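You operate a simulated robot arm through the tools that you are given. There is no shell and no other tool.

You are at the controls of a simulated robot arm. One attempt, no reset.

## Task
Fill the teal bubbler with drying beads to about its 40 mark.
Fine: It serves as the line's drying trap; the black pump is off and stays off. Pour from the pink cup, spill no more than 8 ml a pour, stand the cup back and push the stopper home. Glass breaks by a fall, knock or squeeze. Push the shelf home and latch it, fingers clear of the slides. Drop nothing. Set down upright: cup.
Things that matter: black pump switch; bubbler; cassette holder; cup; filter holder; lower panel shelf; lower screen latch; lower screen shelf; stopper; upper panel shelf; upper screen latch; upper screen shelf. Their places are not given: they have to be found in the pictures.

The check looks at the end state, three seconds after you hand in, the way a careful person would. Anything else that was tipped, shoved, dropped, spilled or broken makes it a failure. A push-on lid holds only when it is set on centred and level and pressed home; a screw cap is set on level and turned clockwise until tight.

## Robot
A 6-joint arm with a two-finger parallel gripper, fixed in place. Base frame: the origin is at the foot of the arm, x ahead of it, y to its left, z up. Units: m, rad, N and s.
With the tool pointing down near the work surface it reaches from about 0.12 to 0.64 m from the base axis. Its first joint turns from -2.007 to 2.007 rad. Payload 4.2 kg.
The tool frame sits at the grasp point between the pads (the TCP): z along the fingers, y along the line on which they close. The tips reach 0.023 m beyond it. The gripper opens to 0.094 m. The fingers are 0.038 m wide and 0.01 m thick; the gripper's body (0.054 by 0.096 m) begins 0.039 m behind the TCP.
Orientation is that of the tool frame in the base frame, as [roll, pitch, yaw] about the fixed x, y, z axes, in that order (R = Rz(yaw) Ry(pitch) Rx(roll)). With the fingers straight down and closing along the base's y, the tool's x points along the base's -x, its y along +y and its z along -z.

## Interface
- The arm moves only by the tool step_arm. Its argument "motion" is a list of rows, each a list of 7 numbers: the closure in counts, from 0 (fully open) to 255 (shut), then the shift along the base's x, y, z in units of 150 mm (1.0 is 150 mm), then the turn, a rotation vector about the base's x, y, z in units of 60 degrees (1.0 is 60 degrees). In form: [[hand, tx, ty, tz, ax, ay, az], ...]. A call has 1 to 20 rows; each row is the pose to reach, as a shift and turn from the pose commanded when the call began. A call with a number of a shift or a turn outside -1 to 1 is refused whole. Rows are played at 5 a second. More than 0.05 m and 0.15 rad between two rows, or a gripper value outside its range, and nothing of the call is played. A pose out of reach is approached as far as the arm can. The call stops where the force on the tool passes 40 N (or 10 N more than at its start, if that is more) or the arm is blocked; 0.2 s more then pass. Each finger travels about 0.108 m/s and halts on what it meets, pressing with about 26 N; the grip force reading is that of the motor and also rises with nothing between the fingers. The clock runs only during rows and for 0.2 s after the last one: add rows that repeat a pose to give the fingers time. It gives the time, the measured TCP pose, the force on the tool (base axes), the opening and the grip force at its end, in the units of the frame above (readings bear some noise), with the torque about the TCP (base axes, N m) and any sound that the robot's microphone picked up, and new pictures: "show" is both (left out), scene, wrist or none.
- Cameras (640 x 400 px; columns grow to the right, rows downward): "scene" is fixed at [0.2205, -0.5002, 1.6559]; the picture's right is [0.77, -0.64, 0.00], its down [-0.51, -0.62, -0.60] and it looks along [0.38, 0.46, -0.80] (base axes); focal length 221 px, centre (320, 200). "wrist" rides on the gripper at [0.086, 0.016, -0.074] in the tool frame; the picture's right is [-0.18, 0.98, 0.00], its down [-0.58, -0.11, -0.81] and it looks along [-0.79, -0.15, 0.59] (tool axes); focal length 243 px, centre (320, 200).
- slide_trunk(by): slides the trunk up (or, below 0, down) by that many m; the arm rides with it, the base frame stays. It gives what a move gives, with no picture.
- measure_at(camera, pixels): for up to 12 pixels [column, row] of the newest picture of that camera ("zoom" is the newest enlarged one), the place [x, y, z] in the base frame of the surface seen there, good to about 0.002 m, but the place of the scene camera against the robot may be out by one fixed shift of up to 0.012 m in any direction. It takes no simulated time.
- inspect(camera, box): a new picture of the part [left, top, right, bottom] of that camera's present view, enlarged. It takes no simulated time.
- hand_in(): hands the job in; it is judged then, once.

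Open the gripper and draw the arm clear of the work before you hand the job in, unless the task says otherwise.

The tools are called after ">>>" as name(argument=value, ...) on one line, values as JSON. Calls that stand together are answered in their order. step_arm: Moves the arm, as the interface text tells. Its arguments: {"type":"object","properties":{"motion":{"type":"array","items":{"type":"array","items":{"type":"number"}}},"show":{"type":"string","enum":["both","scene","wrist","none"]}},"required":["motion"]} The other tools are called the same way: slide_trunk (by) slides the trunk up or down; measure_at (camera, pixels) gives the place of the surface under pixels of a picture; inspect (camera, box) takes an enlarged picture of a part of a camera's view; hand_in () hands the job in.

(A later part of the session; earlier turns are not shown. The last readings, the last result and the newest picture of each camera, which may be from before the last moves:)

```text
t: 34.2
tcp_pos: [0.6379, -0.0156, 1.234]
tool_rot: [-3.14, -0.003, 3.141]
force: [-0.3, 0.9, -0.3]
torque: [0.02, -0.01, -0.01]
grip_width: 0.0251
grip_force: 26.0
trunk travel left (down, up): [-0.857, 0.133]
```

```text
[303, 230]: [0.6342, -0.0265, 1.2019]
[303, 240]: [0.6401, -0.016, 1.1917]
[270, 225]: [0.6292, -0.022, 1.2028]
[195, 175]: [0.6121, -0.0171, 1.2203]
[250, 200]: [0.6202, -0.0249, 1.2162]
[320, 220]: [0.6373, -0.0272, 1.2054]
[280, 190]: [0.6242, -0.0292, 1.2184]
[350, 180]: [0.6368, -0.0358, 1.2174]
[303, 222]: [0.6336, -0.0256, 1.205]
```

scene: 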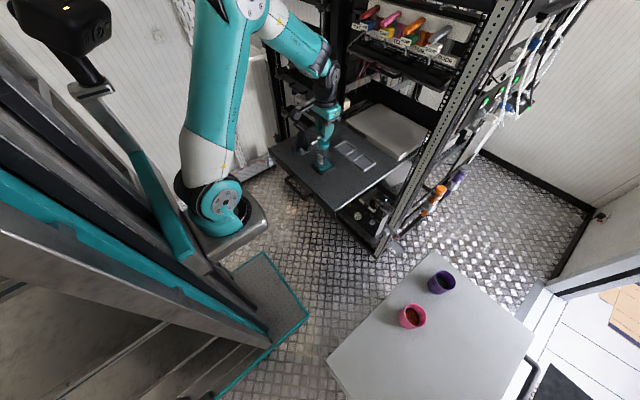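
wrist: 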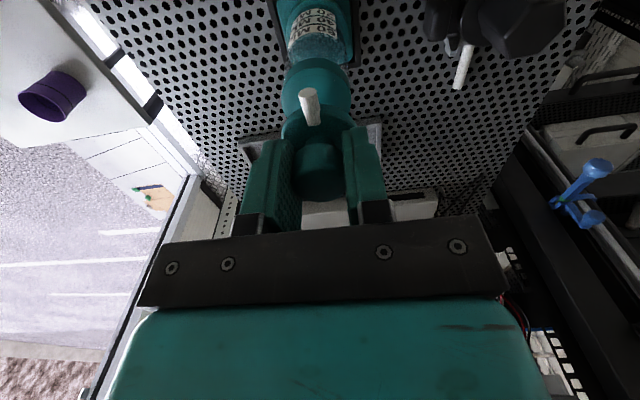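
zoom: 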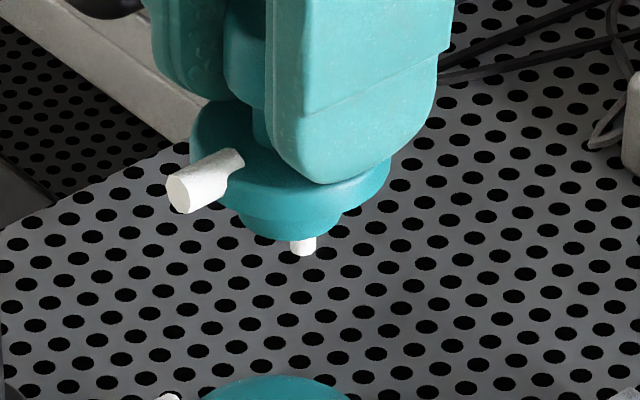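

The white bit is a short dip tube under the plug, which confirms this is the bubbler's stopper. I'll compare the stopper axis and the collar centre in the same scene view.

>>> inspect(camera="scene", box=[312, 130, 336, 150])

>>> measure_at(camera="zoom", pixels=[[308, 240], [225, 240], [390, 240], [308, 195], [308, 285], [260, 205], [360, 205], [250, 280], [370, 280], [335, 55], [220, 250], [396, 250]])

```text
16.00 times, centred on (324, 140) of scene
```

zoom: 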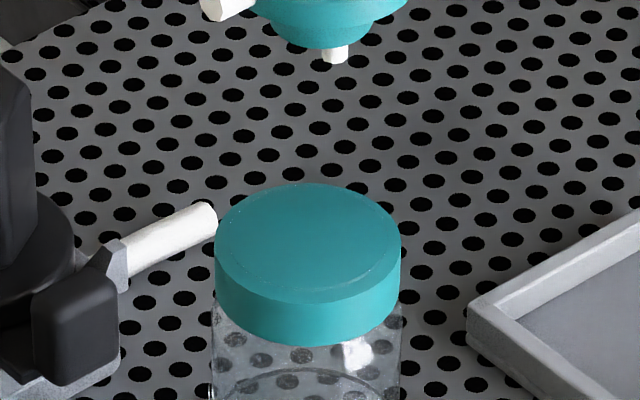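

```text
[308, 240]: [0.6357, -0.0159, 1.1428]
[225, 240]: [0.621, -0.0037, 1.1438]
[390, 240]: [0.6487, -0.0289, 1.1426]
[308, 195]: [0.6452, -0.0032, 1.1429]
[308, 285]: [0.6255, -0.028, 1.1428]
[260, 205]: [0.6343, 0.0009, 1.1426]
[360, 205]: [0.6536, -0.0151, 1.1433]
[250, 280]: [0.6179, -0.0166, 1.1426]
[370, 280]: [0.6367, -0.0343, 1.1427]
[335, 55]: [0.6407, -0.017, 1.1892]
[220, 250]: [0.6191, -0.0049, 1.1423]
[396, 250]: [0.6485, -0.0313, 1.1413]
```

In the scene view the collar centre is (0.635, −0.016) and the stopper axis about (0.641, −0.016), so I'm roughly 5 mm too far in +x. I'll shift back 5 mm, hold to settle, and re-measure.

>>> step_arm(motion=[[215, -0.035, 0, 0, 0, 0, 0], [215, -0.035, 0, 0, 0, 0, 0], [215, -0.035, 0, 0, 0, 0, 0], [215, -0.035, 0, 0, 0, 0, 0]], show="wrist")

>>> inspect(camera="scene", box=[312, 122, 336, 150])

>>> inspect(camera="wrist", box=[265, 30, 375, 210])

```text
t: 35.2
tcp_pos: [0.6335, -0.0154, 1.2332]
tool_rot: [-3.141, -0.003, 3.139]
force: [-0.6, -0.1, 0.0]
torque: [0.0, 0.01, 0.0]
grip_width: 0.0251
grip_force: 26.4
trunk travel left (down, up): [-0.857, 0.133]
```

wrist: 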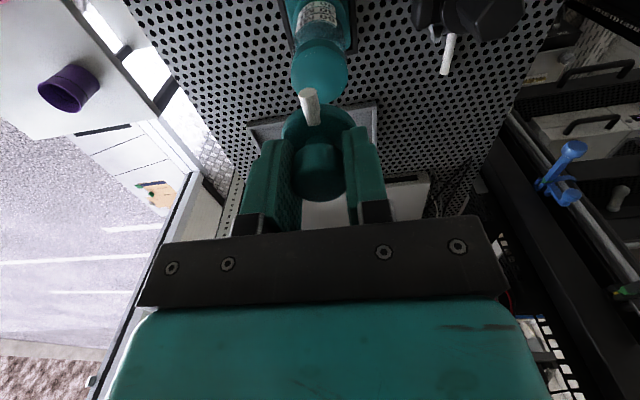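

```text
14.29 times, centred on (324, 136) of scene
```

zoom: 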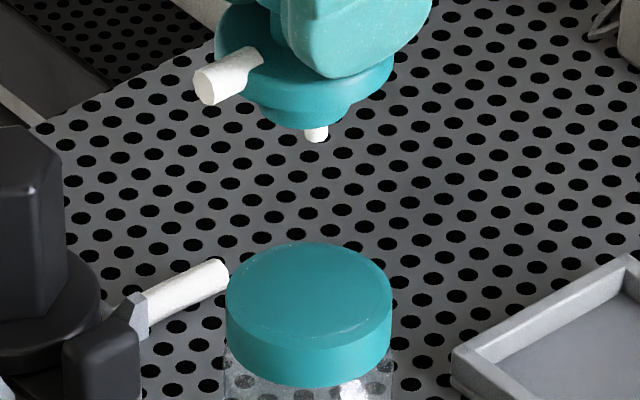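

```text
2.22 times, centred on (320, 120) of wrist
```

zoom: 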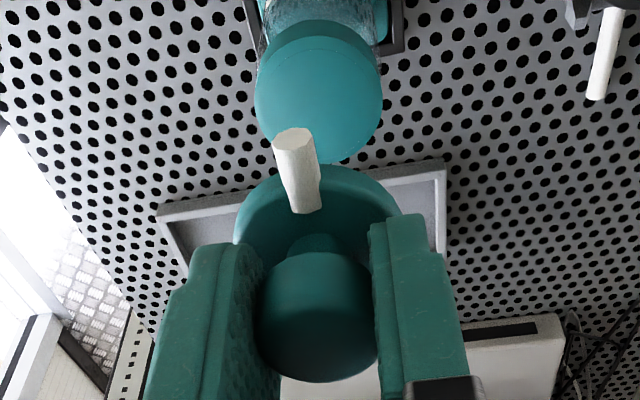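

Settled at (0.6335, −0.0154, 1.2332). I'll measure the flange, knob and collar edges in this wrist zoom.

>>> measure_at(camera="zoom", pixels=[[262, 100], [376, 100], [318, 42], [340, 155], [318, 90], [250, 195], [390, 195], [320, 175], [315, 260], [270, 290], [365, 290], [315, 330]])

>>> inspect(camera="wrist", box=[285, 30, 355, 110])

>>> measure_at(camera="zoom", pixels=[[180, 200], [420, 200], [300, 200], [300, 80], [180, 150], [420, 150], [380, 330], [350, 350], [210, 280], [430, 250], [170, 180], [435, 180]])

```text
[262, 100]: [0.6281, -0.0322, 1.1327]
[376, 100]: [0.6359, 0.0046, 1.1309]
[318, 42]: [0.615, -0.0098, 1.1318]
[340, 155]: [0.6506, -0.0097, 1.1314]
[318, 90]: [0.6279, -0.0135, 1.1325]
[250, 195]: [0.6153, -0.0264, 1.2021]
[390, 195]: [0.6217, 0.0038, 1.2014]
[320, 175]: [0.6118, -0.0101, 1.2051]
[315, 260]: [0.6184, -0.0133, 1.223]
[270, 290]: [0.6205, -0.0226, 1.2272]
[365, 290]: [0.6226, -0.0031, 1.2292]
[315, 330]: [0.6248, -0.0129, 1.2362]
```

```text
5.00 times, centred on (320, 70) of wrist
```

zoom: 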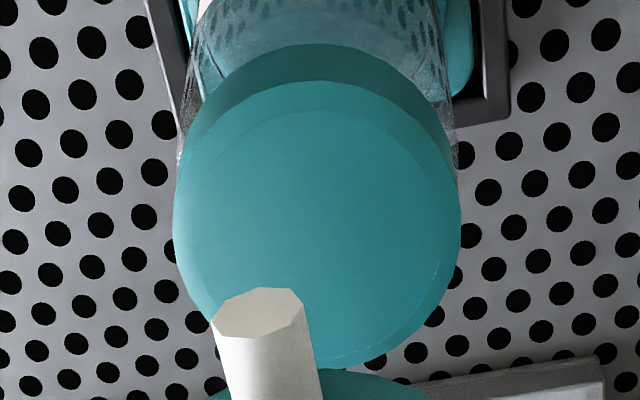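

```text
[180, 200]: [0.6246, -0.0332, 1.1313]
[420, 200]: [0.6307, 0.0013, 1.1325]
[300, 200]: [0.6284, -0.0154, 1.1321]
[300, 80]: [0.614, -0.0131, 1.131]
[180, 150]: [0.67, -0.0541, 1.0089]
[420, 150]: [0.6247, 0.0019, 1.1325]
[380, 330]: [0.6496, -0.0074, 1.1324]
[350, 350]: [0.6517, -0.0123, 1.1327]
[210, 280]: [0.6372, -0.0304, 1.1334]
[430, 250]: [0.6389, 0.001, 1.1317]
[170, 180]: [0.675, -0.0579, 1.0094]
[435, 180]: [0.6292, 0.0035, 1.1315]
```

Stopper axis is (0.630, −0.0138) against collar (0.6335, −0.0143), so I'll add +3 mm in x. I'll lower to about 6 mm above the rim and check the scene zoom.

>>> step_arm(motion=[[215, 0.02, -0.003, -0.1, 0, 0, 0], [215, 0.02, -0.003, -0.25, 0, 0, 0], [215, 0.02, -0.003, -0.33, 0, 0, 0], [215, 0.02, -0.003, -0.33, 0, 0, 0], [215, 0.02, -0.003, -0.33, 0, 0, 0]], show="wrist")

>>> inspect(camera="scene", box=[312, 130, 332, 150])

```text
t: 36.4
tcp_pos: [0.6378, -0.0146, 1.1835]
tool_rot: [-3.141, -0.001, -3.141]
force: [0.8, -0.5, 0.7]
torque: [0.01, 0.0, -0.03]
grip_width: 0.0253
grip_force: 25.5
trunk travel left (down, up): [-0.857, 0.133]
```

wrist: 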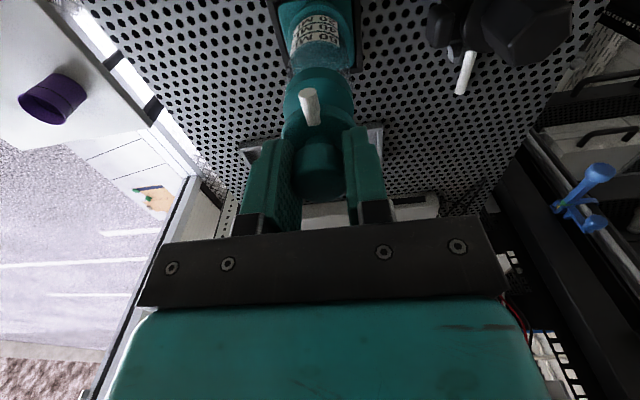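

```text
16.00 times, centred on (322, 140) of scene
```

zoom: 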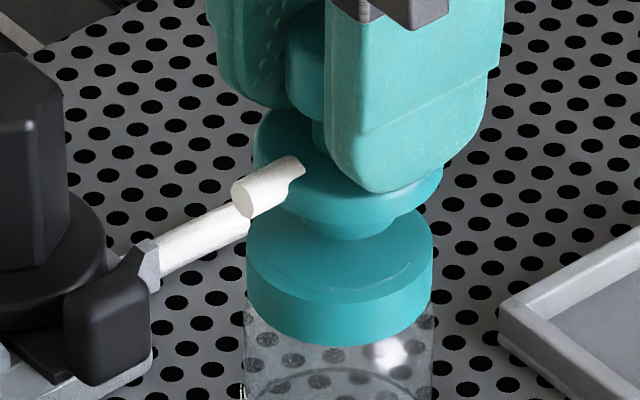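

The flange reads about 1.7 mm too far right in the scene zoom, so I'll shift −1.8 mm in x. Then I'll lower in small steps, watching force, to see whether the plug enters the mouth.

>>> step_arm(motion=[[215, -0.012, 0, 0, 0, 0, 0], [215, -0.012, 0, -0.013, 0, 0, 0], [215, -0.012, 0, -0.027, 0, 0, 0], [215, -0.012, 0, -0.027, 0, 0, 0]], show="none")

>>> step_arm(motion=[[215, 0, 0, -0.013, 0, 0, 0], [215, 0, 0, -0.02, 0, 0, 0], [215, 0, 0, -0.02, 0, 0, 0]], show="none")

>>> inspect(camera="scene", box=[312, 130, 332, 150])

```text
t: 37.4
tcp_pos: [0.6359, -0.0156, 1.1806]
tool_rot: [3.141, -0.002, -3.141]
force: [-0.2, 0.1, -0.7]
torque: [0.01, 0.01, 0.0]
grip_width: 0.0251
grip_force: 25.7
trunk travel left (down, up): [-0.857, 0.133]
```

```text
t: 38.2
tcp_pos: [0.6353, -0.015, 1.1783]
tool_rot: [3.141, -0.002, 3.141]
force: [0.0, 0.0, 0.2]
torque: [-0.03, 0.02, 0.0]
grip_width: 0.0251
grip_force: 26.0
trunk travel left (down, up): [-0.857, 0.133]
```

```text
16.00 times, centred on (322, 140) of scene
```

zoom: 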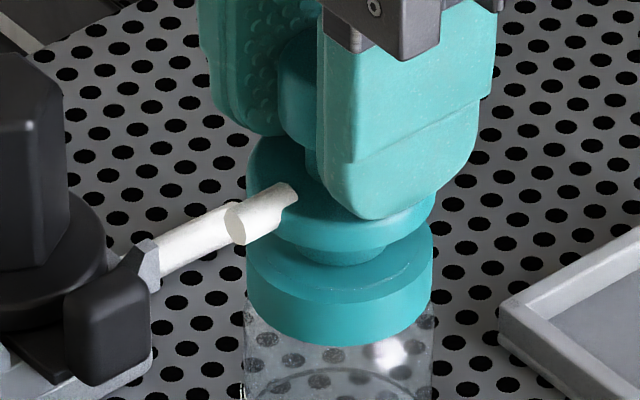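

It is laterally aligned now, with no contact force at TCP z=1.178 (plug bottom ≈1.134). I'll lower in 1.5 mm steps.

>>> step_arm(motion=[[215, 0, 0, -0.01, 0, 0, 0], [215, 0, 0, -0.01, 0, 0, 0], [215, 0, 0, -0.01, 0, 0, 0]], show="none")

>>> step_arm(motion=[[215, 0, 0, -0.01, 0, 0, 0], [215, 0, 0, -0.01, 0, 0, 0], [215, 0, 0, -0.01, 0, 0, 0]], show="none")

>>> inspect(camera="scene", box=[312, 130, 332, 150])

```text
t: 39.0
tcp_pos: [0.6342, -0.0147, 1.177]
tool_rot: [3.142, -0.001, 3.141]
force: [-0.1, 0.0, -0.4]
torque: [-0.01, -0.03, -0.02]
grip_width: 0.025
grip_force: 25.7
trunk travel left (down, up): [-0.857, 0.133]
```

```text
t: 39.8
tcp_pos: [0.635, -0.0177, 1.1742]
tool_rot: [-3.141, -0.001, 3.141]
force: [0.4, 1.3, -0.4]
torque: [-0.02, 0.01, 0.05]
grip_width: 0.0254
grip_force: 25.7
trunk travel left (down, up): [-0.857, 0.133]
```

```text
16.00 times, centred on (322, 140) of scene
```

zoom: 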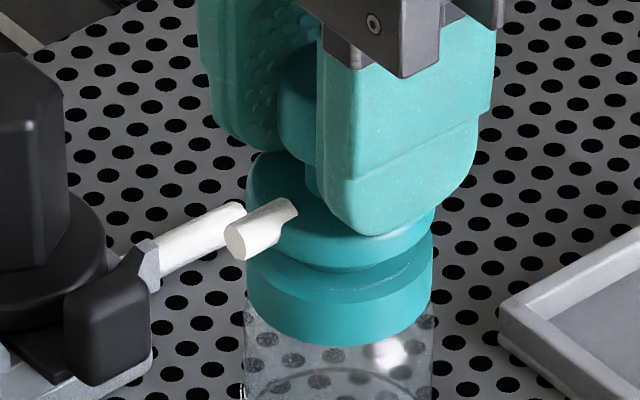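

Plug bottom is now about 2.5 mm below the collar's top with no resistance, so the mouth is open. One more 1.5 mm step will confirm this before I retreat.

>>> step_arm(motion=[[215, 0, 0, -0.01, 0, 0, 0], [215, 0, 0, -0.01, 0, 0, 0], [215, 0, 0, -0.01, 0, 0, 0]], show="none")

>>> inspect(camera="scene", box=[312, 130, 332, 150])

```text
t: 40.6
tcp_pos: [0.6361, -0.0152, 1.1733]
tool_rot: [-3.141, 0.0, -3.14]
force: [-0.2, -0.5, 0.0]
torque: [0.0, 0.03, 0.02]
grip_width: 0.0251
grip_force: 26.0
trunk travel left (down, up): [-0.857, 0.133]
```

```text
16.00 times, centred on (322, 140) of scene
```

zoom: 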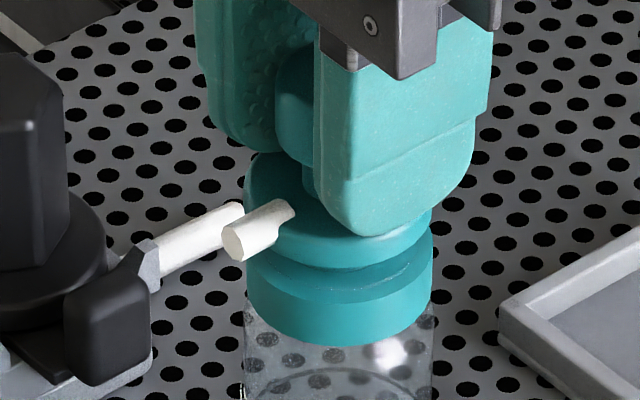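

The change was small, so I'll measure the flange height in the scene zoom and take two more small steps to be certain.

>>> measure_at(camera="zoom", pixels=[[290, 250], [340, 255], [400, 240], [260, 180], [300, 290], [340, 300], [235, 235], [330, 268]])

>>> step_arm(motion=[[215, 0, 0, -0.01, 0, 0, 0], [215, 0, 0, -0.013, 0, 0, 0], [215, 0, 0, -0.013, 0, 0, 0]], show="none")

>>> inspect(camera="scene", box=[312, 130, 332, 150])

>>> measure_at(camera="zoom", pixels=[[290, 250], [340, 255], [400, 240], [260, 180], [300, 290], [340, 300], [235, 235], [330, 268]])

```text
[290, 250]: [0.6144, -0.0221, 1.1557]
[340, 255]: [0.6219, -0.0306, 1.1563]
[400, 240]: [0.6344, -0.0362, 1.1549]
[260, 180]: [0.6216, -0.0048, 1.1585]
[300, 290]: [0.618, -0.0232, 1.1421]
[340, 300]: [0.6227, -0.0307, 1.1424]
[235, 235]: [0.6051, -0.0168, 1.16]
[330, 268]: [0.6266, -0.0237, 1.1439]
```

```text
t: 41.4
tcp_pos: [0.6342, -0.0156, 1.1716]
tool_rot: [-3.141, -0.001, -3.141]
force: [0.3, -1.1, -0.3]
torque: [0.01, 0.01, 0.03]
grip_width: 0.0251
grip_force: 25.9
trunk travel left (down, up): [-0.857, 0.133]
```

```text
16.00 times, centred on (322, 140) of scene
```

zoom: 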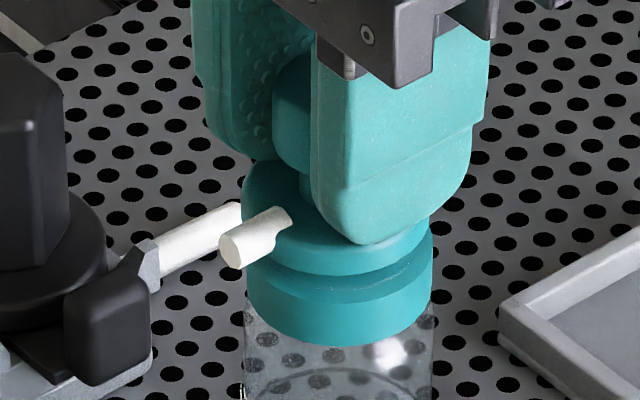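

```text
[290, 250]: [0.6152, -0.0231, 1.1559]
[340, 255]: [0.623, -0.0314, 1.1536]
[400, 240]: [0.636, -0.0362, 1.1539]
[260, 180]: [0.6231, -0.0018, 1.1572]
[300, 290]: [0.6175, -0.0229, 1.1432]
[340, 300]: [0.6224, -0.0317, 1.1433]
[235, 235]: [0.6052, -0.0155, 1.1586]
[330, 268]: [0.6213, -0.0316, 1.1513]
```

The plug entered about 4–5 mm past the collar's visible top with no force, so the mouth is open and the fit is good at TCP (0.635, −0.0153). I'll lift out and take the stopper back to its spot on the table while I pour.

>>> step_arm(motion=[[215, 0, 0, 0.05, 0, 0, 0], [215, 0, 0, 0.12, 0, 0, 0], [215, 0, 0, 0.4, 0, 0, 0], [215, 0, 0, 0.7, 0, 0, 0], [215, -0.2, 0, 0.72, 0, 0, 0], [215, -0.45, 0, 0.72, 0, 0, 0], [215, -0.55, -0.1, 0.72, 0, 0, 0]], show="none")

>>> step_arm(motion=[[215, 0, -0.25, 0, 0, 0, -0.13], [215, 0, -0.5, 0, 0, 0, -0.26], [215, 0, -0.75, 0, 0, 0, -0.39], [215, 0, -1.0, 0, 0, 0, -0.52], [215, 0, -1.0, 0, 0, 0, -0.65], [215, 0, -1.0, 0, 0, 0, -0.78]], show="none")

>>> step_arm(motion=[[215, -0.15, -0.25, 0, 0, 0, -0.12], [215, -0.3, -0.5, 0, 0, 0, -0.24], [215, -0.45, -0.75, 0, 0, 0, -0.36], [215, -0.6, -1.0, -0.1, 0, 0, -0.48], [215, -0.7, -1.0, -0.2, 0, 0, -0.6], [215, -0.7, -1.0, -0.3, 0, 0, -0.72]], show="both")

```text
t: 43.0
tcp_pos: [0.5513, -0.0278, 1.2805]
tool_rot: [-3.141, -0.003, -3.141]
force: [-0.9, -0.5, -0.5]
torque: [0.0, 0.01, -0.01]
grip_width: 0.0252
grip_force: 25.5
trunk travel left (down, up): [-0.857, 0.133]
```

```text
t: 44.4
tcp_pos: [0.5514, -0.1812, 1.2813]
tool_rot: [-3.141, -0.002, 2.321]
force: [-0.9, 0.0, -0.8]
torque: [-0.01, 0.01, -0.02]
grip_width: 0.0254
grip_force: 26.1
trunk travel left (down, up): [-0.857, 0.133]
```

```text
t: 45.8
tcp_pos: [0.4479, -0.3303, 1.2349]
tool_rot: [3.141, -0.002, 1.567]
force: [0.1, 0.3, -0.9]
torque: [-0.02, 0.02, 0.02]
grip_width: 0.025
grip_force: 26.1
trunk travel left (down, up): [-0.857, 0.133]
```

scene: 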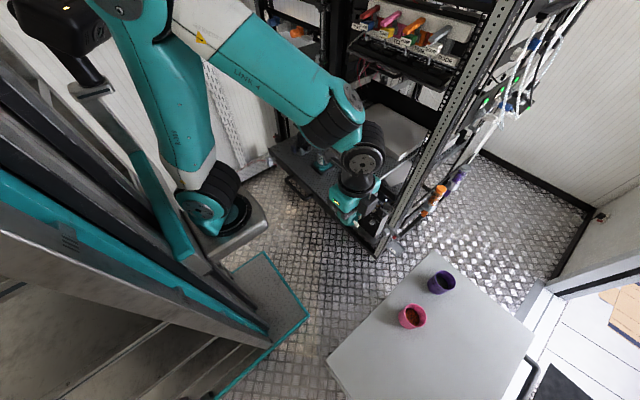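
wrist: 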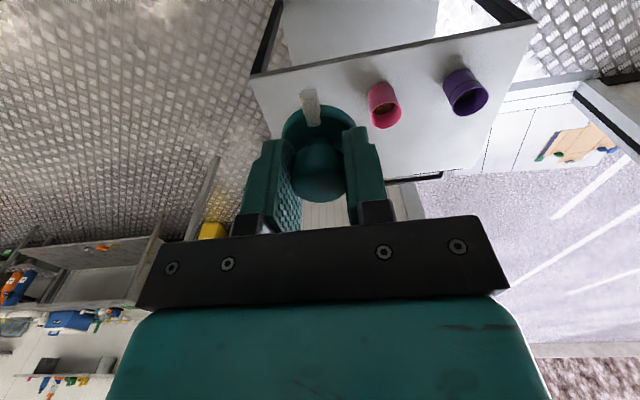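

I'll move out over the table spot, lower the trunk, then set the stopper down.

>>> step_arm(motion=[[215, -0.12, -0.25, 0, 0, 0, 0], [215, -0.24, -0.5, -0.1, 0, 0, 0], [215, -0.36, -0.75, -0.2, 0, 0, 0], [215, -0.45, -1.0, -0.3, 0, 0, 0]], show="none")

>>> step_arm(motion=[[215, -0.04, -0.25, 0, 0, 0, 0], [215, -0.08, -0.5, 0, 0, 0, 0], [215, -0.08, -0.73, 0, 0, 0, 0], [215, -0.08, -0.73, 0, 0, 0, 0]], show="none")

>>> slide_trunk(by=-0.3)

```text
t: 46.8
tcp_pos: [0.3772, -0.4803, 1.1885]
tool_rot: [-3.141, 0.0, 1.571]
force: [0.2, 0.6, -0.6]
torque: [-0.04, -0.01, -0.02]
grip_width: 0.0252
grip_force: 25.6
trunk travel left (down, up): [-0.857, 0.133]
```

```text
t: 47.8
tcp_pos: [0.3648, -0.5925, 1.1888]
tool_rot: [-3.141, -0.001, 1.572]
force: [0.8, 0.0, 0.2]
torque: [-0.01, -0.03, 0.01]
grip_width: 0.0253
grip_force: 26.0
trunk travel left (down, up): [-0.857, 0.133]
```

```text
t: 50.8
tcp_pos: [0.3652, -0.5911, 0.8897]
tool_rot: [-3.141, -0.002, 1.57]
force: [0.7, -0.1, -0.1]
torque: [0.0, 0.01, -0.01]
grip_width: 0.0252
grip_force: 26.3
trunk travel left (down, up): [-0.557, 0.433]
```

TCP is at z 0.8897 over the spot. I'll lower to 0.788, then creep down to contact near 0.784.

>>> step_arm(motion=[[215, 0, 0, -0.25, 0, 0, 0], [215, 0, 0, -0.5, 0, 0, 0], [215, 0, 0, -0.65, 0, 0, 0], [215, 0, 0, -0.67, 0, 0, 0], [215, 0, 0, -0.67, 0, 0, 0]], show="wrist")

>>> inspect(camera="scene", box=[350, 335, 400, 375])

```text
t: 52.0
tcp_pos: [0.3684, -0.5905, 0.7871]
tool_rot: [3.141, -0.002, 1.57]
force: [-0.2, -0.2, 0.3]
torque: [0.02, 0.02, -0.03]
grip_width: 0.0249
grip_force: 26.0
trunk travel left (down, up): [-0.557, 0.433]
```

wrist: 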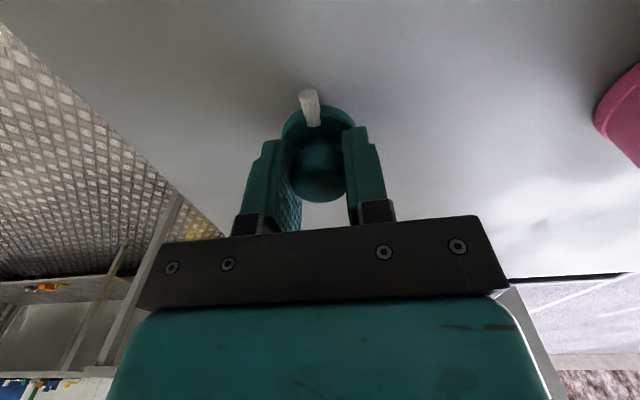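

```text
10.00 times, centred on (375, 355) of scene
```

zoom: 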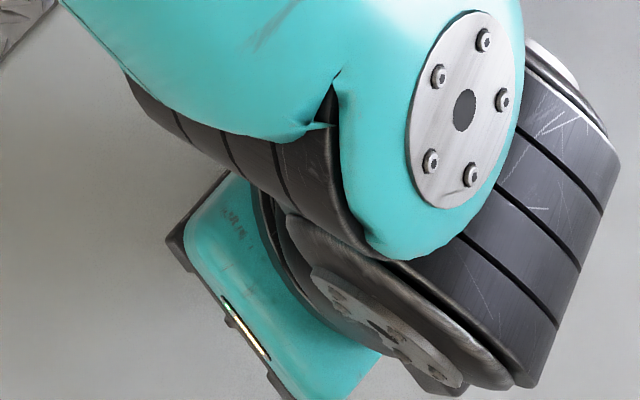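

I'll creep down 1 mm at a time until I see contact force.

>>> step_arm(motion=[[215, 0, 0, -0.008, 0, 0, 0], [215, 0, 0, -0.014, 0, 0, 0], [215, 0, 0, -0.014, 0, 0, 0], [215, 0, 0, -0.014, 0, 0, 0]], show="none")

>>> step_arm(motion=[[215, 0, 0, -0.007, 0, 0, 0], [215, 0, 0, -0.007, 0, 0, 0], [215, 0, 0, -0.007, 0, 0, 0]], show="none")

```text
t: 53.0
tcp_pos: [0.3656, -0.5911, 0.7848]
tool_rot: [3.14, -0.001, 1.57]
force: [0.1, 0.0, -0.7]
torque: [-0.01, -0.02, 0.04]
grip_width: 0.0253
grip_force: 26.1
trunk travel left (down, up): [-0.557, 0.433]
```

```text
t: 53.8
tcp_pos: [0.3672, -0.591, 0.7848]
tool_rot: [-3.141, -0.002, 1.571]
force: [-0.1, 0.3, -0.7]
torque: [0.04, -0.05, 0.02]
grip_width: 0.0252
grip_force: 25.6
trunk travel left (down, up): [-0.557, 0.433]
```

>>> step_arm(motion=[[215, 0, 0, -0.007, 0, 0, 0], [215, 0, 0, -0.007, 0, 0, 0], [215, 0, 0, -0.007, 0, 0, 0]], show="none")

>>> step_arm(motion=[[215, 0, 0, -0.005, 0, 0, 0], [215, 0, 0, -0.005, 0, 0, 0], [215, 0, 0, -0.005, 0, 0, 0]], show="wrist")

```text
t: 54.6
tcp_pos: [0.3647, -0.5909, 0.7846]
tool_rot: [3.141, -0.001, 1.573]
force: [-1.0, -0.4, 1.7]
torque: [0.04, 0.03, 0.01]
grip_width: 0.0251
grip_force: 26.4
trunk travel left (down, up): [-0.557, 0.433]
```

```text
t: 55.4
tcp_pos: [0.3654, -0.5904, 0.7842]
tool_rot: [-3.141, -0.001, 1.572]
force: [0.5, 0.4, 10.4]
torque: [0.03, 0.01, 0.01]
grip_width: 0.0252
grip_force: 25.9
trunk travel left (down, up): [-0.557, 0.433]
```

wrist: 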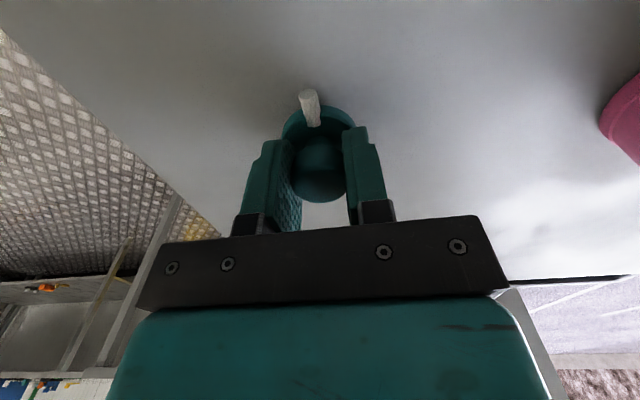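

Contact is confirmed at 10 N upward, so the stopper is on the table. I'll open slowly and rise.

>>> step_arm(motion=[[190, 0, 0, 0, 0, 0, 0], [170, 0, 0, 0, 0, 0, 0], [130, 0, 0, 0, 0, 0, 0], [80, 0, 0, 0, 0, 0, 0], [0, 0, 0, 0, 0, 0, 0], [0, 0, 0, 0, 0, 0, 0], [0, 0, 0, 0, 0, 0, 0], [0, 0, 0, 0.2, 0, 0, 0], [0, 0, 0, 0.5, 0, 0, 0], [0, 0, 0, 0.8, 0, 0, 0]], show="both")

```text
t: 57.6
tcp_pos: [0.3651, -0.5919, 0.9044]
tool_rot: [-3.141, -0.002, 1.57]
force: [-0.1, -0.8, -0.2]
torque: [0.05, 0.01, 0.06]
grip_width: 0.094
grip_force: 0.0
trunk travel left (down, up): [-0.557, 0.433]
```

scene: 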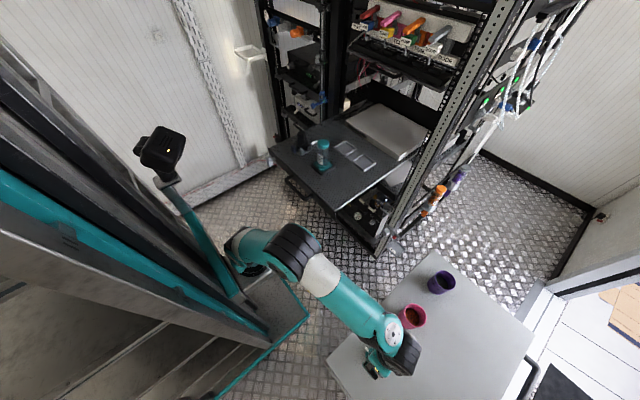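
wrist: 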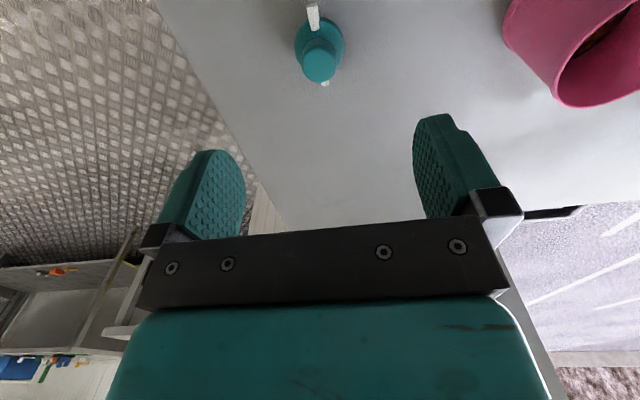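

The stopper stands upright on the table. For the cup I need a horizontal side grasp with the camera on top, so I'll back off and yaw the tool about −145° at a safe height.

>>> step_arm(motion=[[0, 0.05, 0.15, 0.1, 0, 0, -0.14], [0, 0.1, 0.3, 0.2, 0, 0, -0.28], [0, 0.15, 0.45, 0.3, 0, 0, -0.42], [0, 0.25, 0.6, 0.4, 0, 0, -0.56], [0, 0.35, 0.75, 0.5, 0, 0, -0.7], [0, 0.45, 0.85, 0.5, 0, 0, -0.84], [0, 0.5, 0.85, 0.5, 0, 0, -0.98]], show="none")

>>> step_arm(motion=[[0, 0, 0, 0, 0, 0, -0.14], [0, 0, 0, 0, 0, 0, -0.28], [0, 0, 0, 0, 0, 0, -0.42], [0, 0, 0, 0, 0, 0, -0.56], [0, 0, 0, 0, 0, 0, -0.7], [0, 0, 0, 0, 0, 0, -0.84], [0, 0, 0, 0, 0, 0, -0.98]], show="none")

>>> step_arm(motion=[[0, 0, 0, 0, 0, 0, -0.14], [0, 0, 0, 0, 0, 0, -0.28], [0, 0, 0, 0, 0, 0, -0.42], [0, 0, 0, 0, 0, 0, -0.456]], show="both")

```text
t: 59.2
tcp_pos: [0.4412, -0.4641, 0.9789]
tool_rot: [-3.142, -0.001, 0.543]
force: [-0.4, 0.1, -0.2]
torque: [-0.01, -0.02, 0.0]
grip_width: 0.094
grip_force: 0.0
trunk travel left (down, up): [-0.557, 0.433]
```

```text
t: 60.8
tcp_pos: [0.4416, -0.4641, 0.977]
tool_rot: [3.141, -0.001, -0.485]
force: [-0.2, -0.8, -0.5]
torque: [-0.02, 0.02, 0.03]
grip_width: 0.0939
grip_force: 0.1
trunk travel left (down, up): [-0.557, 0.433]
```

```text
t: 61.8
tcp_pos: [0.4285, -0.4707, 0.9791]
tool_rot: [3.138, 0.001, -0.955]
force: [0.0, 0.1, -0.1]
torque: [0.0, 0.03, 0.02]
grip_width: 0.0939
grip_force: 0.0
out of reach, approached as far as the arm can: row 4
trunk travel left (down, up): [-0.557, 0.433]
```

scene: 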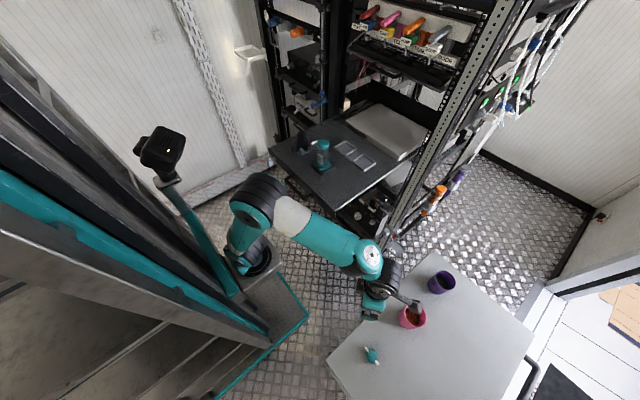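
wrist: 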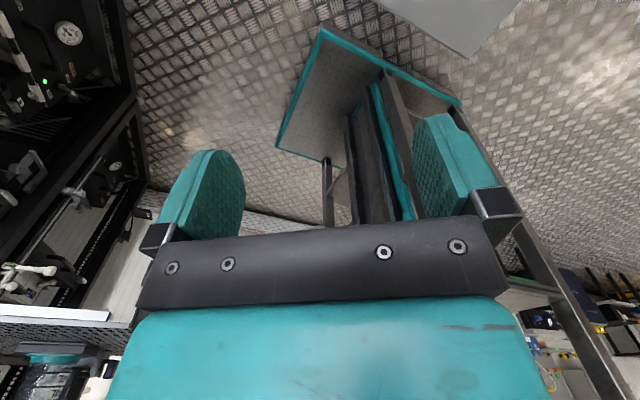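

The arm reports row 4 was out of reach and the TCP slid about 13 mm, which may be a joint limit. I'll test with a small yaw back and a small shift to see which constraint it is.

>>> step_arm(motion=[[0, 0.1, -0.05, 0, 0, 0, 0], [0, 0.1, -0.05, 0, 0, 0, 0]], show="none")

>>> step_arm(motion=[[0, 0, 0, 0, 0, 0, -0.1], [0, 0, 0, 0, 0, 0, -0.1]], show="none")

```text
t: 62.4
tcp_pos: [0.4333, -0.4828, 0.9779]
tool_rot: [3.137, 0.002, -0.953]
force: [0.1, 0.6, 0.1]
torque: [-0.01, -0.01, -0.02]
grip_width: 0.0941
grip_force: 0.1
out of reach, approached as far as the arm can: row 1, 2
trunk travel left (down, up): [-0.557, 0.433]
```

```text
t: 63.0
tcp_pos: [0.4057, -0.5005, 0.9844]
tool_rot: [3.124, 0.002, -1.046]
force: [0.5, 0.7, -0.1]
torque: [0.01, 0.01, 0.02]
grip_width: 0.0942
grip_force: 0.0
out of reach, approached as far as the arm can: row 1, 2
trunk travel left (down, up): [-0.557, 0.433]
```

Yaw relative to the arm's azimuth is limited to just under 180° from the standard pose, so a purely radial camera-up grasp isn't possible. Approaching the cup from heading about −35° with about 15° downward pitch stays inside the limit, and later allows a leftward pour. I'll yaw back to −0.61 first.

>>> step_arm(motion=[[0, 0.05, 0, 0, 0, 0, 0.14], [0, 0.1, 0.02, 0, 0, 0, 0.28], [0, 0.15, 0.04, 0, 0, 0, 0.416], [0, 0.2, 0.04, 0, 0, 0, 0.416], [0, 0.2, 0.04, 0, 0, 0, 0.416]], show="both")

```text
t: 64.2
tcp_pos: [0.4371, -0.4937, 0.9847]
tool_rot: [-3.141, -0.002, -0.627]
force: [-0.3, 0.2, 0.6]
torque: [0.0, 0.02, 0.0]
grip_width: 0.094
grip_force: 0.0
trunk travel left (down, up): [-0.557, 0.433]
```

scene: 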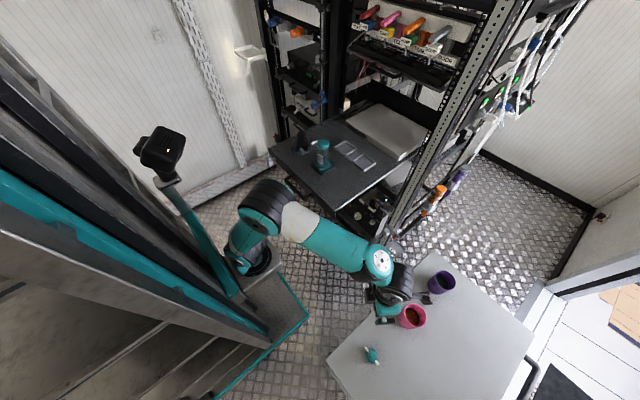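
wrist: 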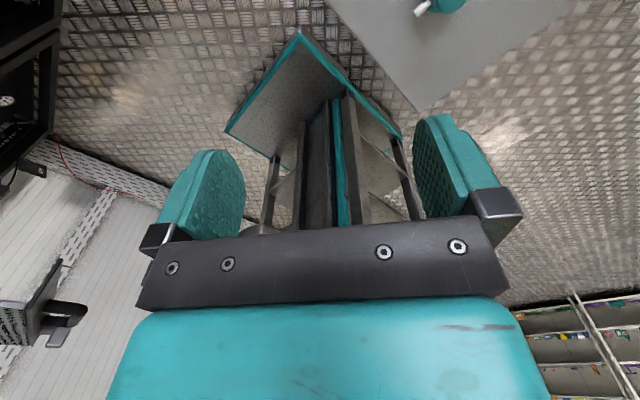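

Now I'll pitch the tool up toward horizontal (40°, then 35°) about its closing axis while moving outward above the table, staying well above the cup rim (0.823).

>>> step_arm(motion=[[0, 0.08, -0.06, 0, -0.078, -0.108, 0], [0, 0.16, -0.12, 0, -0.156, -0.216, 0], [0, 0.24, -0.18, 0, -0.235, -0.324, 0], [0, 0.32, -0.24, 0, -0.313, -0.432, 0], [0, 0.4, -0.3, 0, -0.391, -0.54, 0], [0, 0.4, -0.3, 0, -0.391, -0.54, 0]], show="none")

>>> step_arm(motion=[[0, 0, 0, 0, -0.07, -0.095, 0], [0, 0, 0, 0, -0.14, -0.19, 0], [0, 0, 0, 0, -0.21, -0.285, 0], [0, 0, 0, 0, -0.28, -0.38, 0], [0, 0, 0, 0, -0.342, -0.472, 0], [0, 0, 0, 0, -0.342, -0.472, 0]], show="both")

```text
t: 65.6
tcp_pos: [0.4976, -0.5393, 0.984]
tool_rot: [-3.139, -0.7, -0.63]
force: [-0.6, -0.8, 0.3]
torque: [0.02, 0.0, 0.01]
grip_width: 0.0937
grip_force: 0.0
trunk travel left (down, up): [-0.557, 0.433]
```

```text
t: 67.0
tcp_pos: [0.4971, -0.5395, 0.9846]
tool_rot: [-3.135, -1.309, -0.634]
force: [0.1, 0.4, 0.3]
torque: [0.01, 0.0, 0.0]
grip_width: 0.0942
grip_force: 0.0
trunk travel left (down, up): [-0.557, 0.433]
```

scene: 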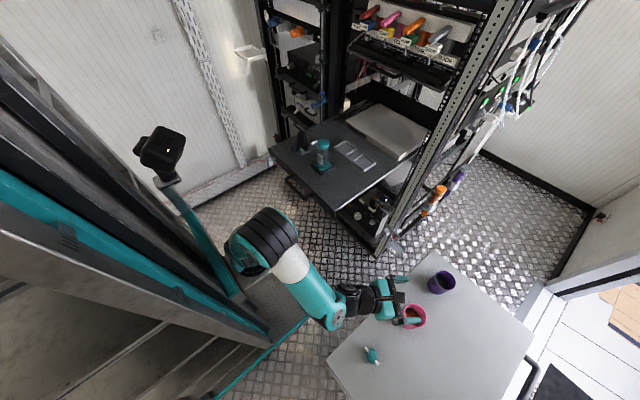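
wrist: 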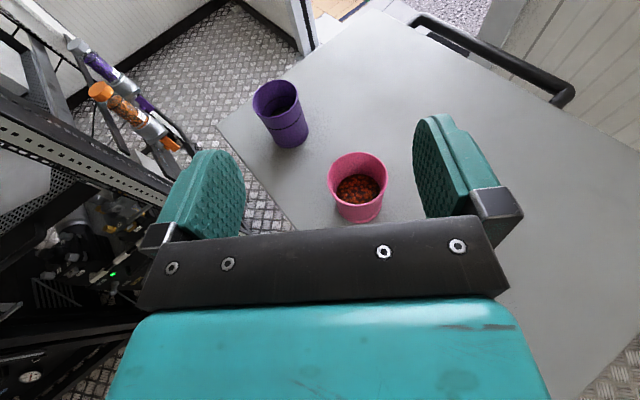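

The tool is now near-horizontal with the camera on top, and the pink cup shows at (358,188). I'll measure its rim, bead surface and axis.

>>> inspect(camera="wrist", box=[310, 140, 405, 230])

>>> measure_at(camera="wrist", pixels=[[328, 170], [386, 170], [358, 153], [357, 186], [345, 188], [370, 188], [358, 200], [337, 207], [381, 207], [358, 218], [341, 157], [376, 157]])

```text
4.44 times, centred on (358, 185) of wrist
```

zoom: 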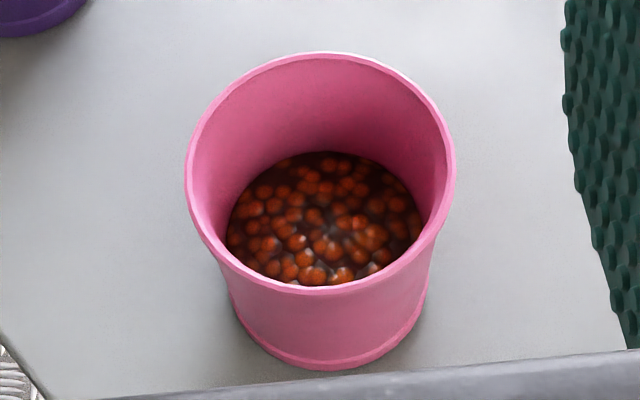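

```text
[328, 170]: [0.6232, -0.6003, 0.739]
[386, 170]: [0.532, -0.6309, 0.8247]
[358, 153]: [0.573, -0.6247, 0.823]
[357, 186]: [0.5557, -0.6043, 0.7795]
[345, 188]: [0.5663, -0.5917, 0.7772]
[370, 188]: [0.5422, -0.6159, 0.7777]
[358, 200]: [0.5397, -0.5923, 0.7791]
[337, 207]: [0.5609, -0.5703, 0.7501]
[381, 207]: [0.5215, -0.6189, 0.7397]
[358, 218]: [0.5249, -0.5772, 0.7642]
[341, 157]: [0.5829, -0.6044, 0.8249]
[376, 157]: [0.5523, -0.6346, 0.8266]
```

The cup axis is (0.550, −0.602), rim z 0.8245, bead level z 0.778. I'll drop to z≈0.79 at a 90 mm standoff along the heading, then check.

>>> step_arm(motion=[[0, -0.131, -0.061, -0.2, 0, 0, 0], [0, -0.131, -0.061, -0.45, 0, 0, 0], [0, -0.131, -0.061, -0.7, 0, 0, 0], [0, -0.131, -0.061, -1.0, 0, 0, 0]], show="none")

>>> step_arm(motion=[[0, 0, 0, -0.15, 0, 0, 0], [0, 0, 0, -0.297, 0, 0, 0], [0, 0, 0, -0.297, 0, 0, 0], [0, 0, 0, -0.297, 0, 0, 0]], show="both")

```text
t: 68.0
tcp_pos: [0.479, -0.5473, 0.8339]
tool_rot: [-3.137, -1.31, -0.629]
force: [0.6, -0.5, -0.2]
torque: [0.0, -0.01, 0.04]
grip_width: 0.0942
grip_force: 0.1
trunk travel left (down, up): [-0.557, 0.433]
```

```text
t: 69.0
tcp_pos: [0.479, -0.5473, 0.79]
tool_rot: [-3.137, -1.31, -0.63]
force: [0.7, 0.2, 0.2]
torque: [0.0, 0.0, -0.02]
grip_width: 0.094
grip_force: 0.1
trunk travel left (down, up): [-0.557, 0.433]
```

scene: 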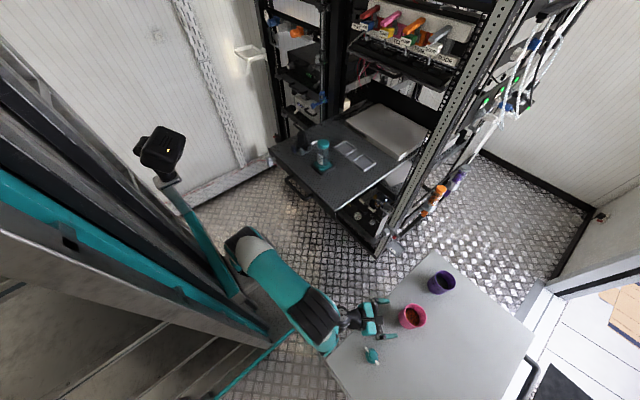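
wrist: 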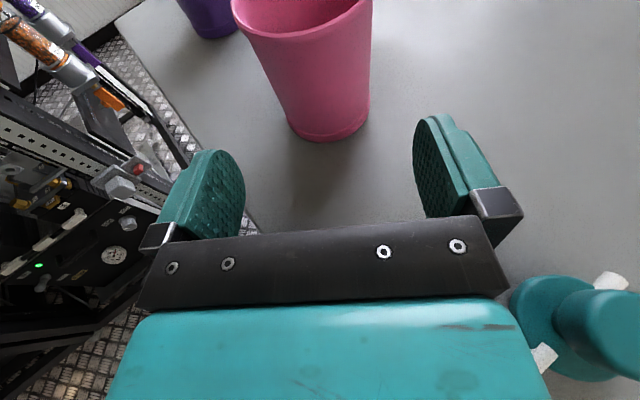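

The fingers straddle the approach line, and the stopper is about 0.10 m to the right and clear. I'll re-measure the cup's sides here to centre laterally.

>>> measure_at(camera="wrist", pixels=[[290, 110], [366, 100], [325, 100], [300, 60], [340, 60], [368, 60], [330, 130], [262, 55], [305, 25], [345, 20], [270, 45], [310, 130]])

```text
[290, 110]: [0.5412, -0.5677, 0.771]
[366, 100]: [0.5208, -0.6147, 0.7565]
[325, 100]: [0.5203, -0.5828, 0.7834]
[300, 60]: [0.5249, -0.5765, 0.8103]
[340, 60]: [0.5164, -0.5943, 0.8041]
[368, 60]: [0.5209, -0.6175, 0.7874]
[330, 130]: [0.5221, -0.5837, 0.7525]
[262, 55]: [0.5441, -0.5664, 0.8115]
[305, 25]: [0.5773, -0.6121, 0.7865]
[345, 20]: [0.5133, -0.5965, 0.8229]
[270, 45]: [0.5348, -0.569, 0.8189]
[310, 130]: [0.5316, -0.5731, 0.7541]
```

Cup axis is (0.5497, −0.6005) with radius ≈0.034. I'll move forward 80 mm along the heading with a 1 mm right correction so the cup ends up between the pads.

>>> step_arm(motion=[[0, 0.106, -0.08, 0, 0, 0, 0], [0, 0.213, -0.16, 0, 0, 0, 0], [0, 0.32, -0.241, 0, 0, 0, 0], [0, 0.4256, -0.321, 0, 0, 0, 0], [0, 0.4256, -0.321, 0, 0, 0, 0]], show="both")

>>> inspect(camera="scene", box=[360, 280, 450, 350])

```text
t: 70.2
tcp_pos: [0.5407, -0.5966, 0.79]
tool_rot: [-3.136, -1.311, -0.631]
force: [-0.1, 0.7, -1.1]
torque: [-0.01, 0.01, 0.0]
grip_width: 0.094
grip_force: 0.0
trunk travel left (down, up): [-0.557, 0.433]
```

scene: 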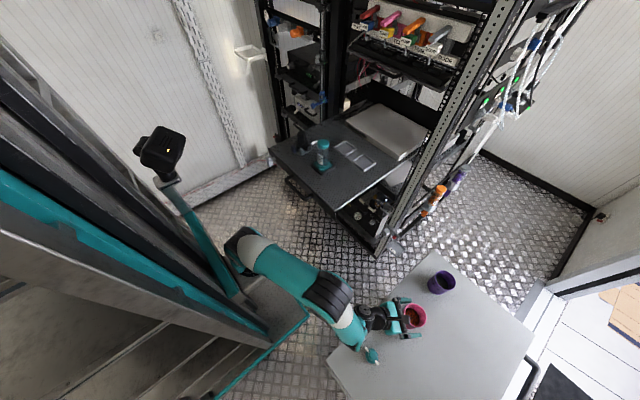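
wrist: 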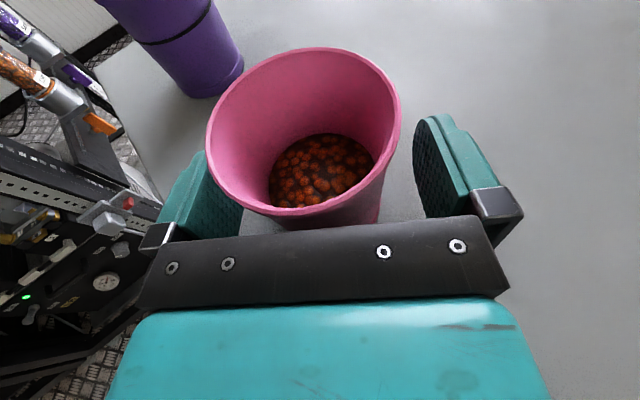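

```text
5.71 times, centred on (405, 315) of scene
```

zoom: 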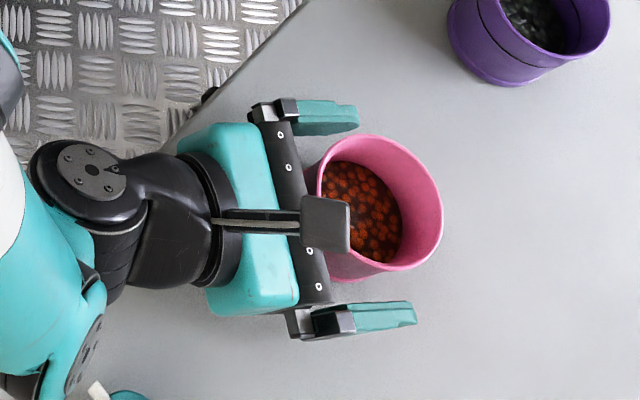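

The cup is between the fingers with the palm just clear of the rim. I'll close gently and watch the width.

>>> step_arm(motion=[[30, 0, 0, 0, 0, 0, 0], [50, 0, 0, 0, 0, 0, 0], [60, 0, 0, 0, 0, 0, 0], [66, 0, 0, 0, 0, 0, 0], [72, 0, 0, 0, 0, 0, 0], [78, 0, 0, 0, 0, 0, 0], [84, 0, 0, 0, 0, 0, 0], [84, 0, 0, 0, 0, 0, 0]], show="both")

```text
t: 72.0
tcp_pos: [0.5407, -0.5957, 0.7906]
tool_rot: [-3.134, -1.31, -0.632]
force: [-0.3, 0.0, -0.6]
torque: [-0.02, 0.0, -0.02]
grip_width: 0.0671
grip_force: 26.3
trunk travel left (down, up): [-0.557, 0.433]
```

scene: 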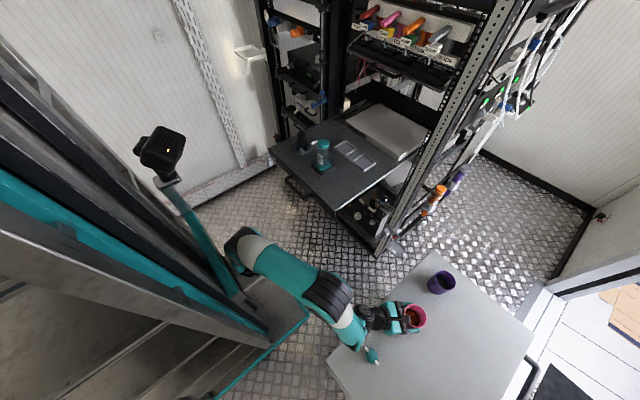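
wrist: 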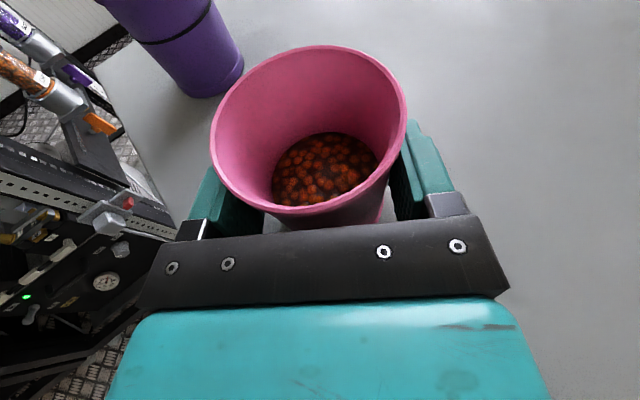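

Gripped at 67 mm with 26 N. I'll lift slowly, keeping the cup level, and check.

>>> step_arm(motion=[[95, 0, 0, 0.03, 0, 0, 0], [95, 0, 0, 0.1, 0, 0, 0], [95, 0, 0, 0.25, 0, 0, 0], [95, 0, 0, 0.45, 0, 0, 0], [95, 0, 0, 0.7, 0, 0, 0], [95, 0, 0, 0.7, 0, 0, 0]], show="both")

```text
t: 73.4
tcp_pos: [0.5415, -0.5966, 0.8958]
tool_rot: [-3.133, -1.31, -0.635]
force: [0.1, 0.3, -1.6]
torque: [0.04, 0.01, -0.03]
grip_width: 0.067
grip_force: 25.7
trunk travel left (down, up): [-0.557, 0.433]
```

scene: 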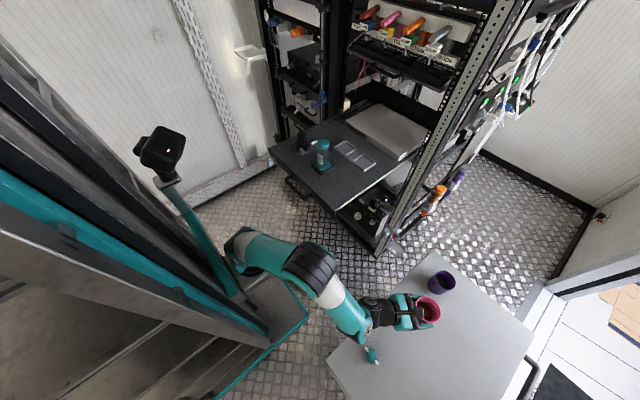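
wrist: 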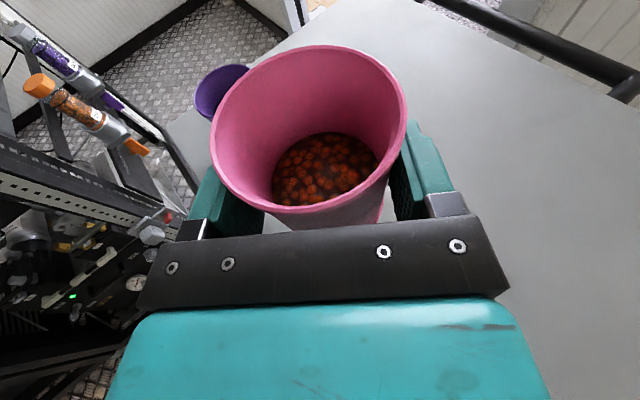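

The cup is held level. I'll raise the trunk 0.36 m here, then carry the cup level toward the shelf.

>>> slide_trunk(by=0.36)

>>> step_arm(motion=[[95, 0.05, 0.28, 0, 0, 0, 0.1], [95, 0.1, 0.57, 0, 0, 0, 0.2], [95, 0.15, 0.86, 0, 0, 0, 0.3], [95, 0.15, 0.86, 0, 0, 0, 0.3]], show="both")

```text
t: 76.9
tcp_pos: [0.5425, -0.5975, 1.2555]
tool_rot: [-3.135, -1.309, -0.634]
force: [0.6, 0.0, -0.5]
torque: [0.02, 0.01, -0.04]
grip_width: 0.0672
grip_force: 25.8
trunk travel left (down, up): [-0.917, 0.073]
```

```text
t: 77.9
tcp_pos: [0.5668, -0.4662, 1.2543]
tool_rot: [-3.135, -1.311, -0.317]
force: [-0.5, -0.2, -0.8]
torque: [-0.01, 0.0, -0.03]
grip_width: 0.067
grip_force: 26.3
trunk travel left (down, up): [-0.917, 0.073]
```

scene: 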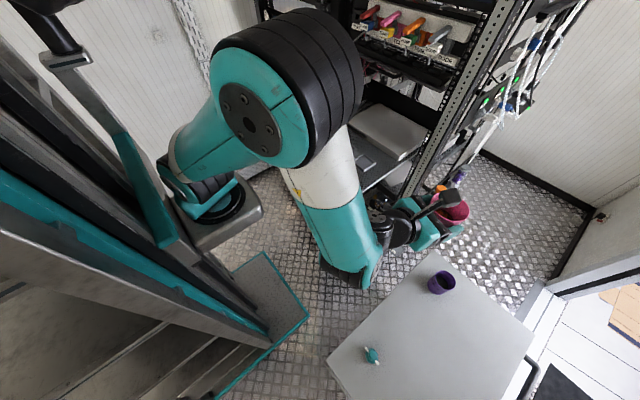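
wrist: 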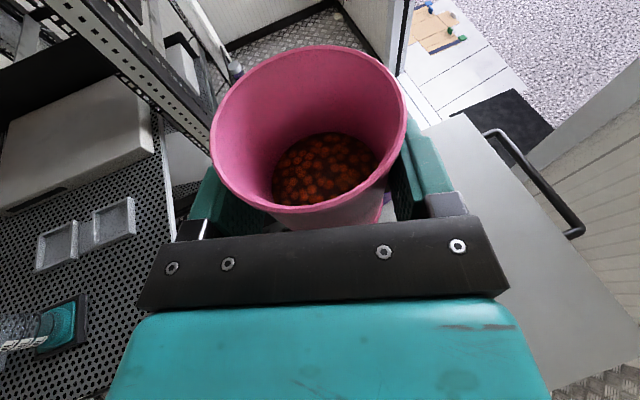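

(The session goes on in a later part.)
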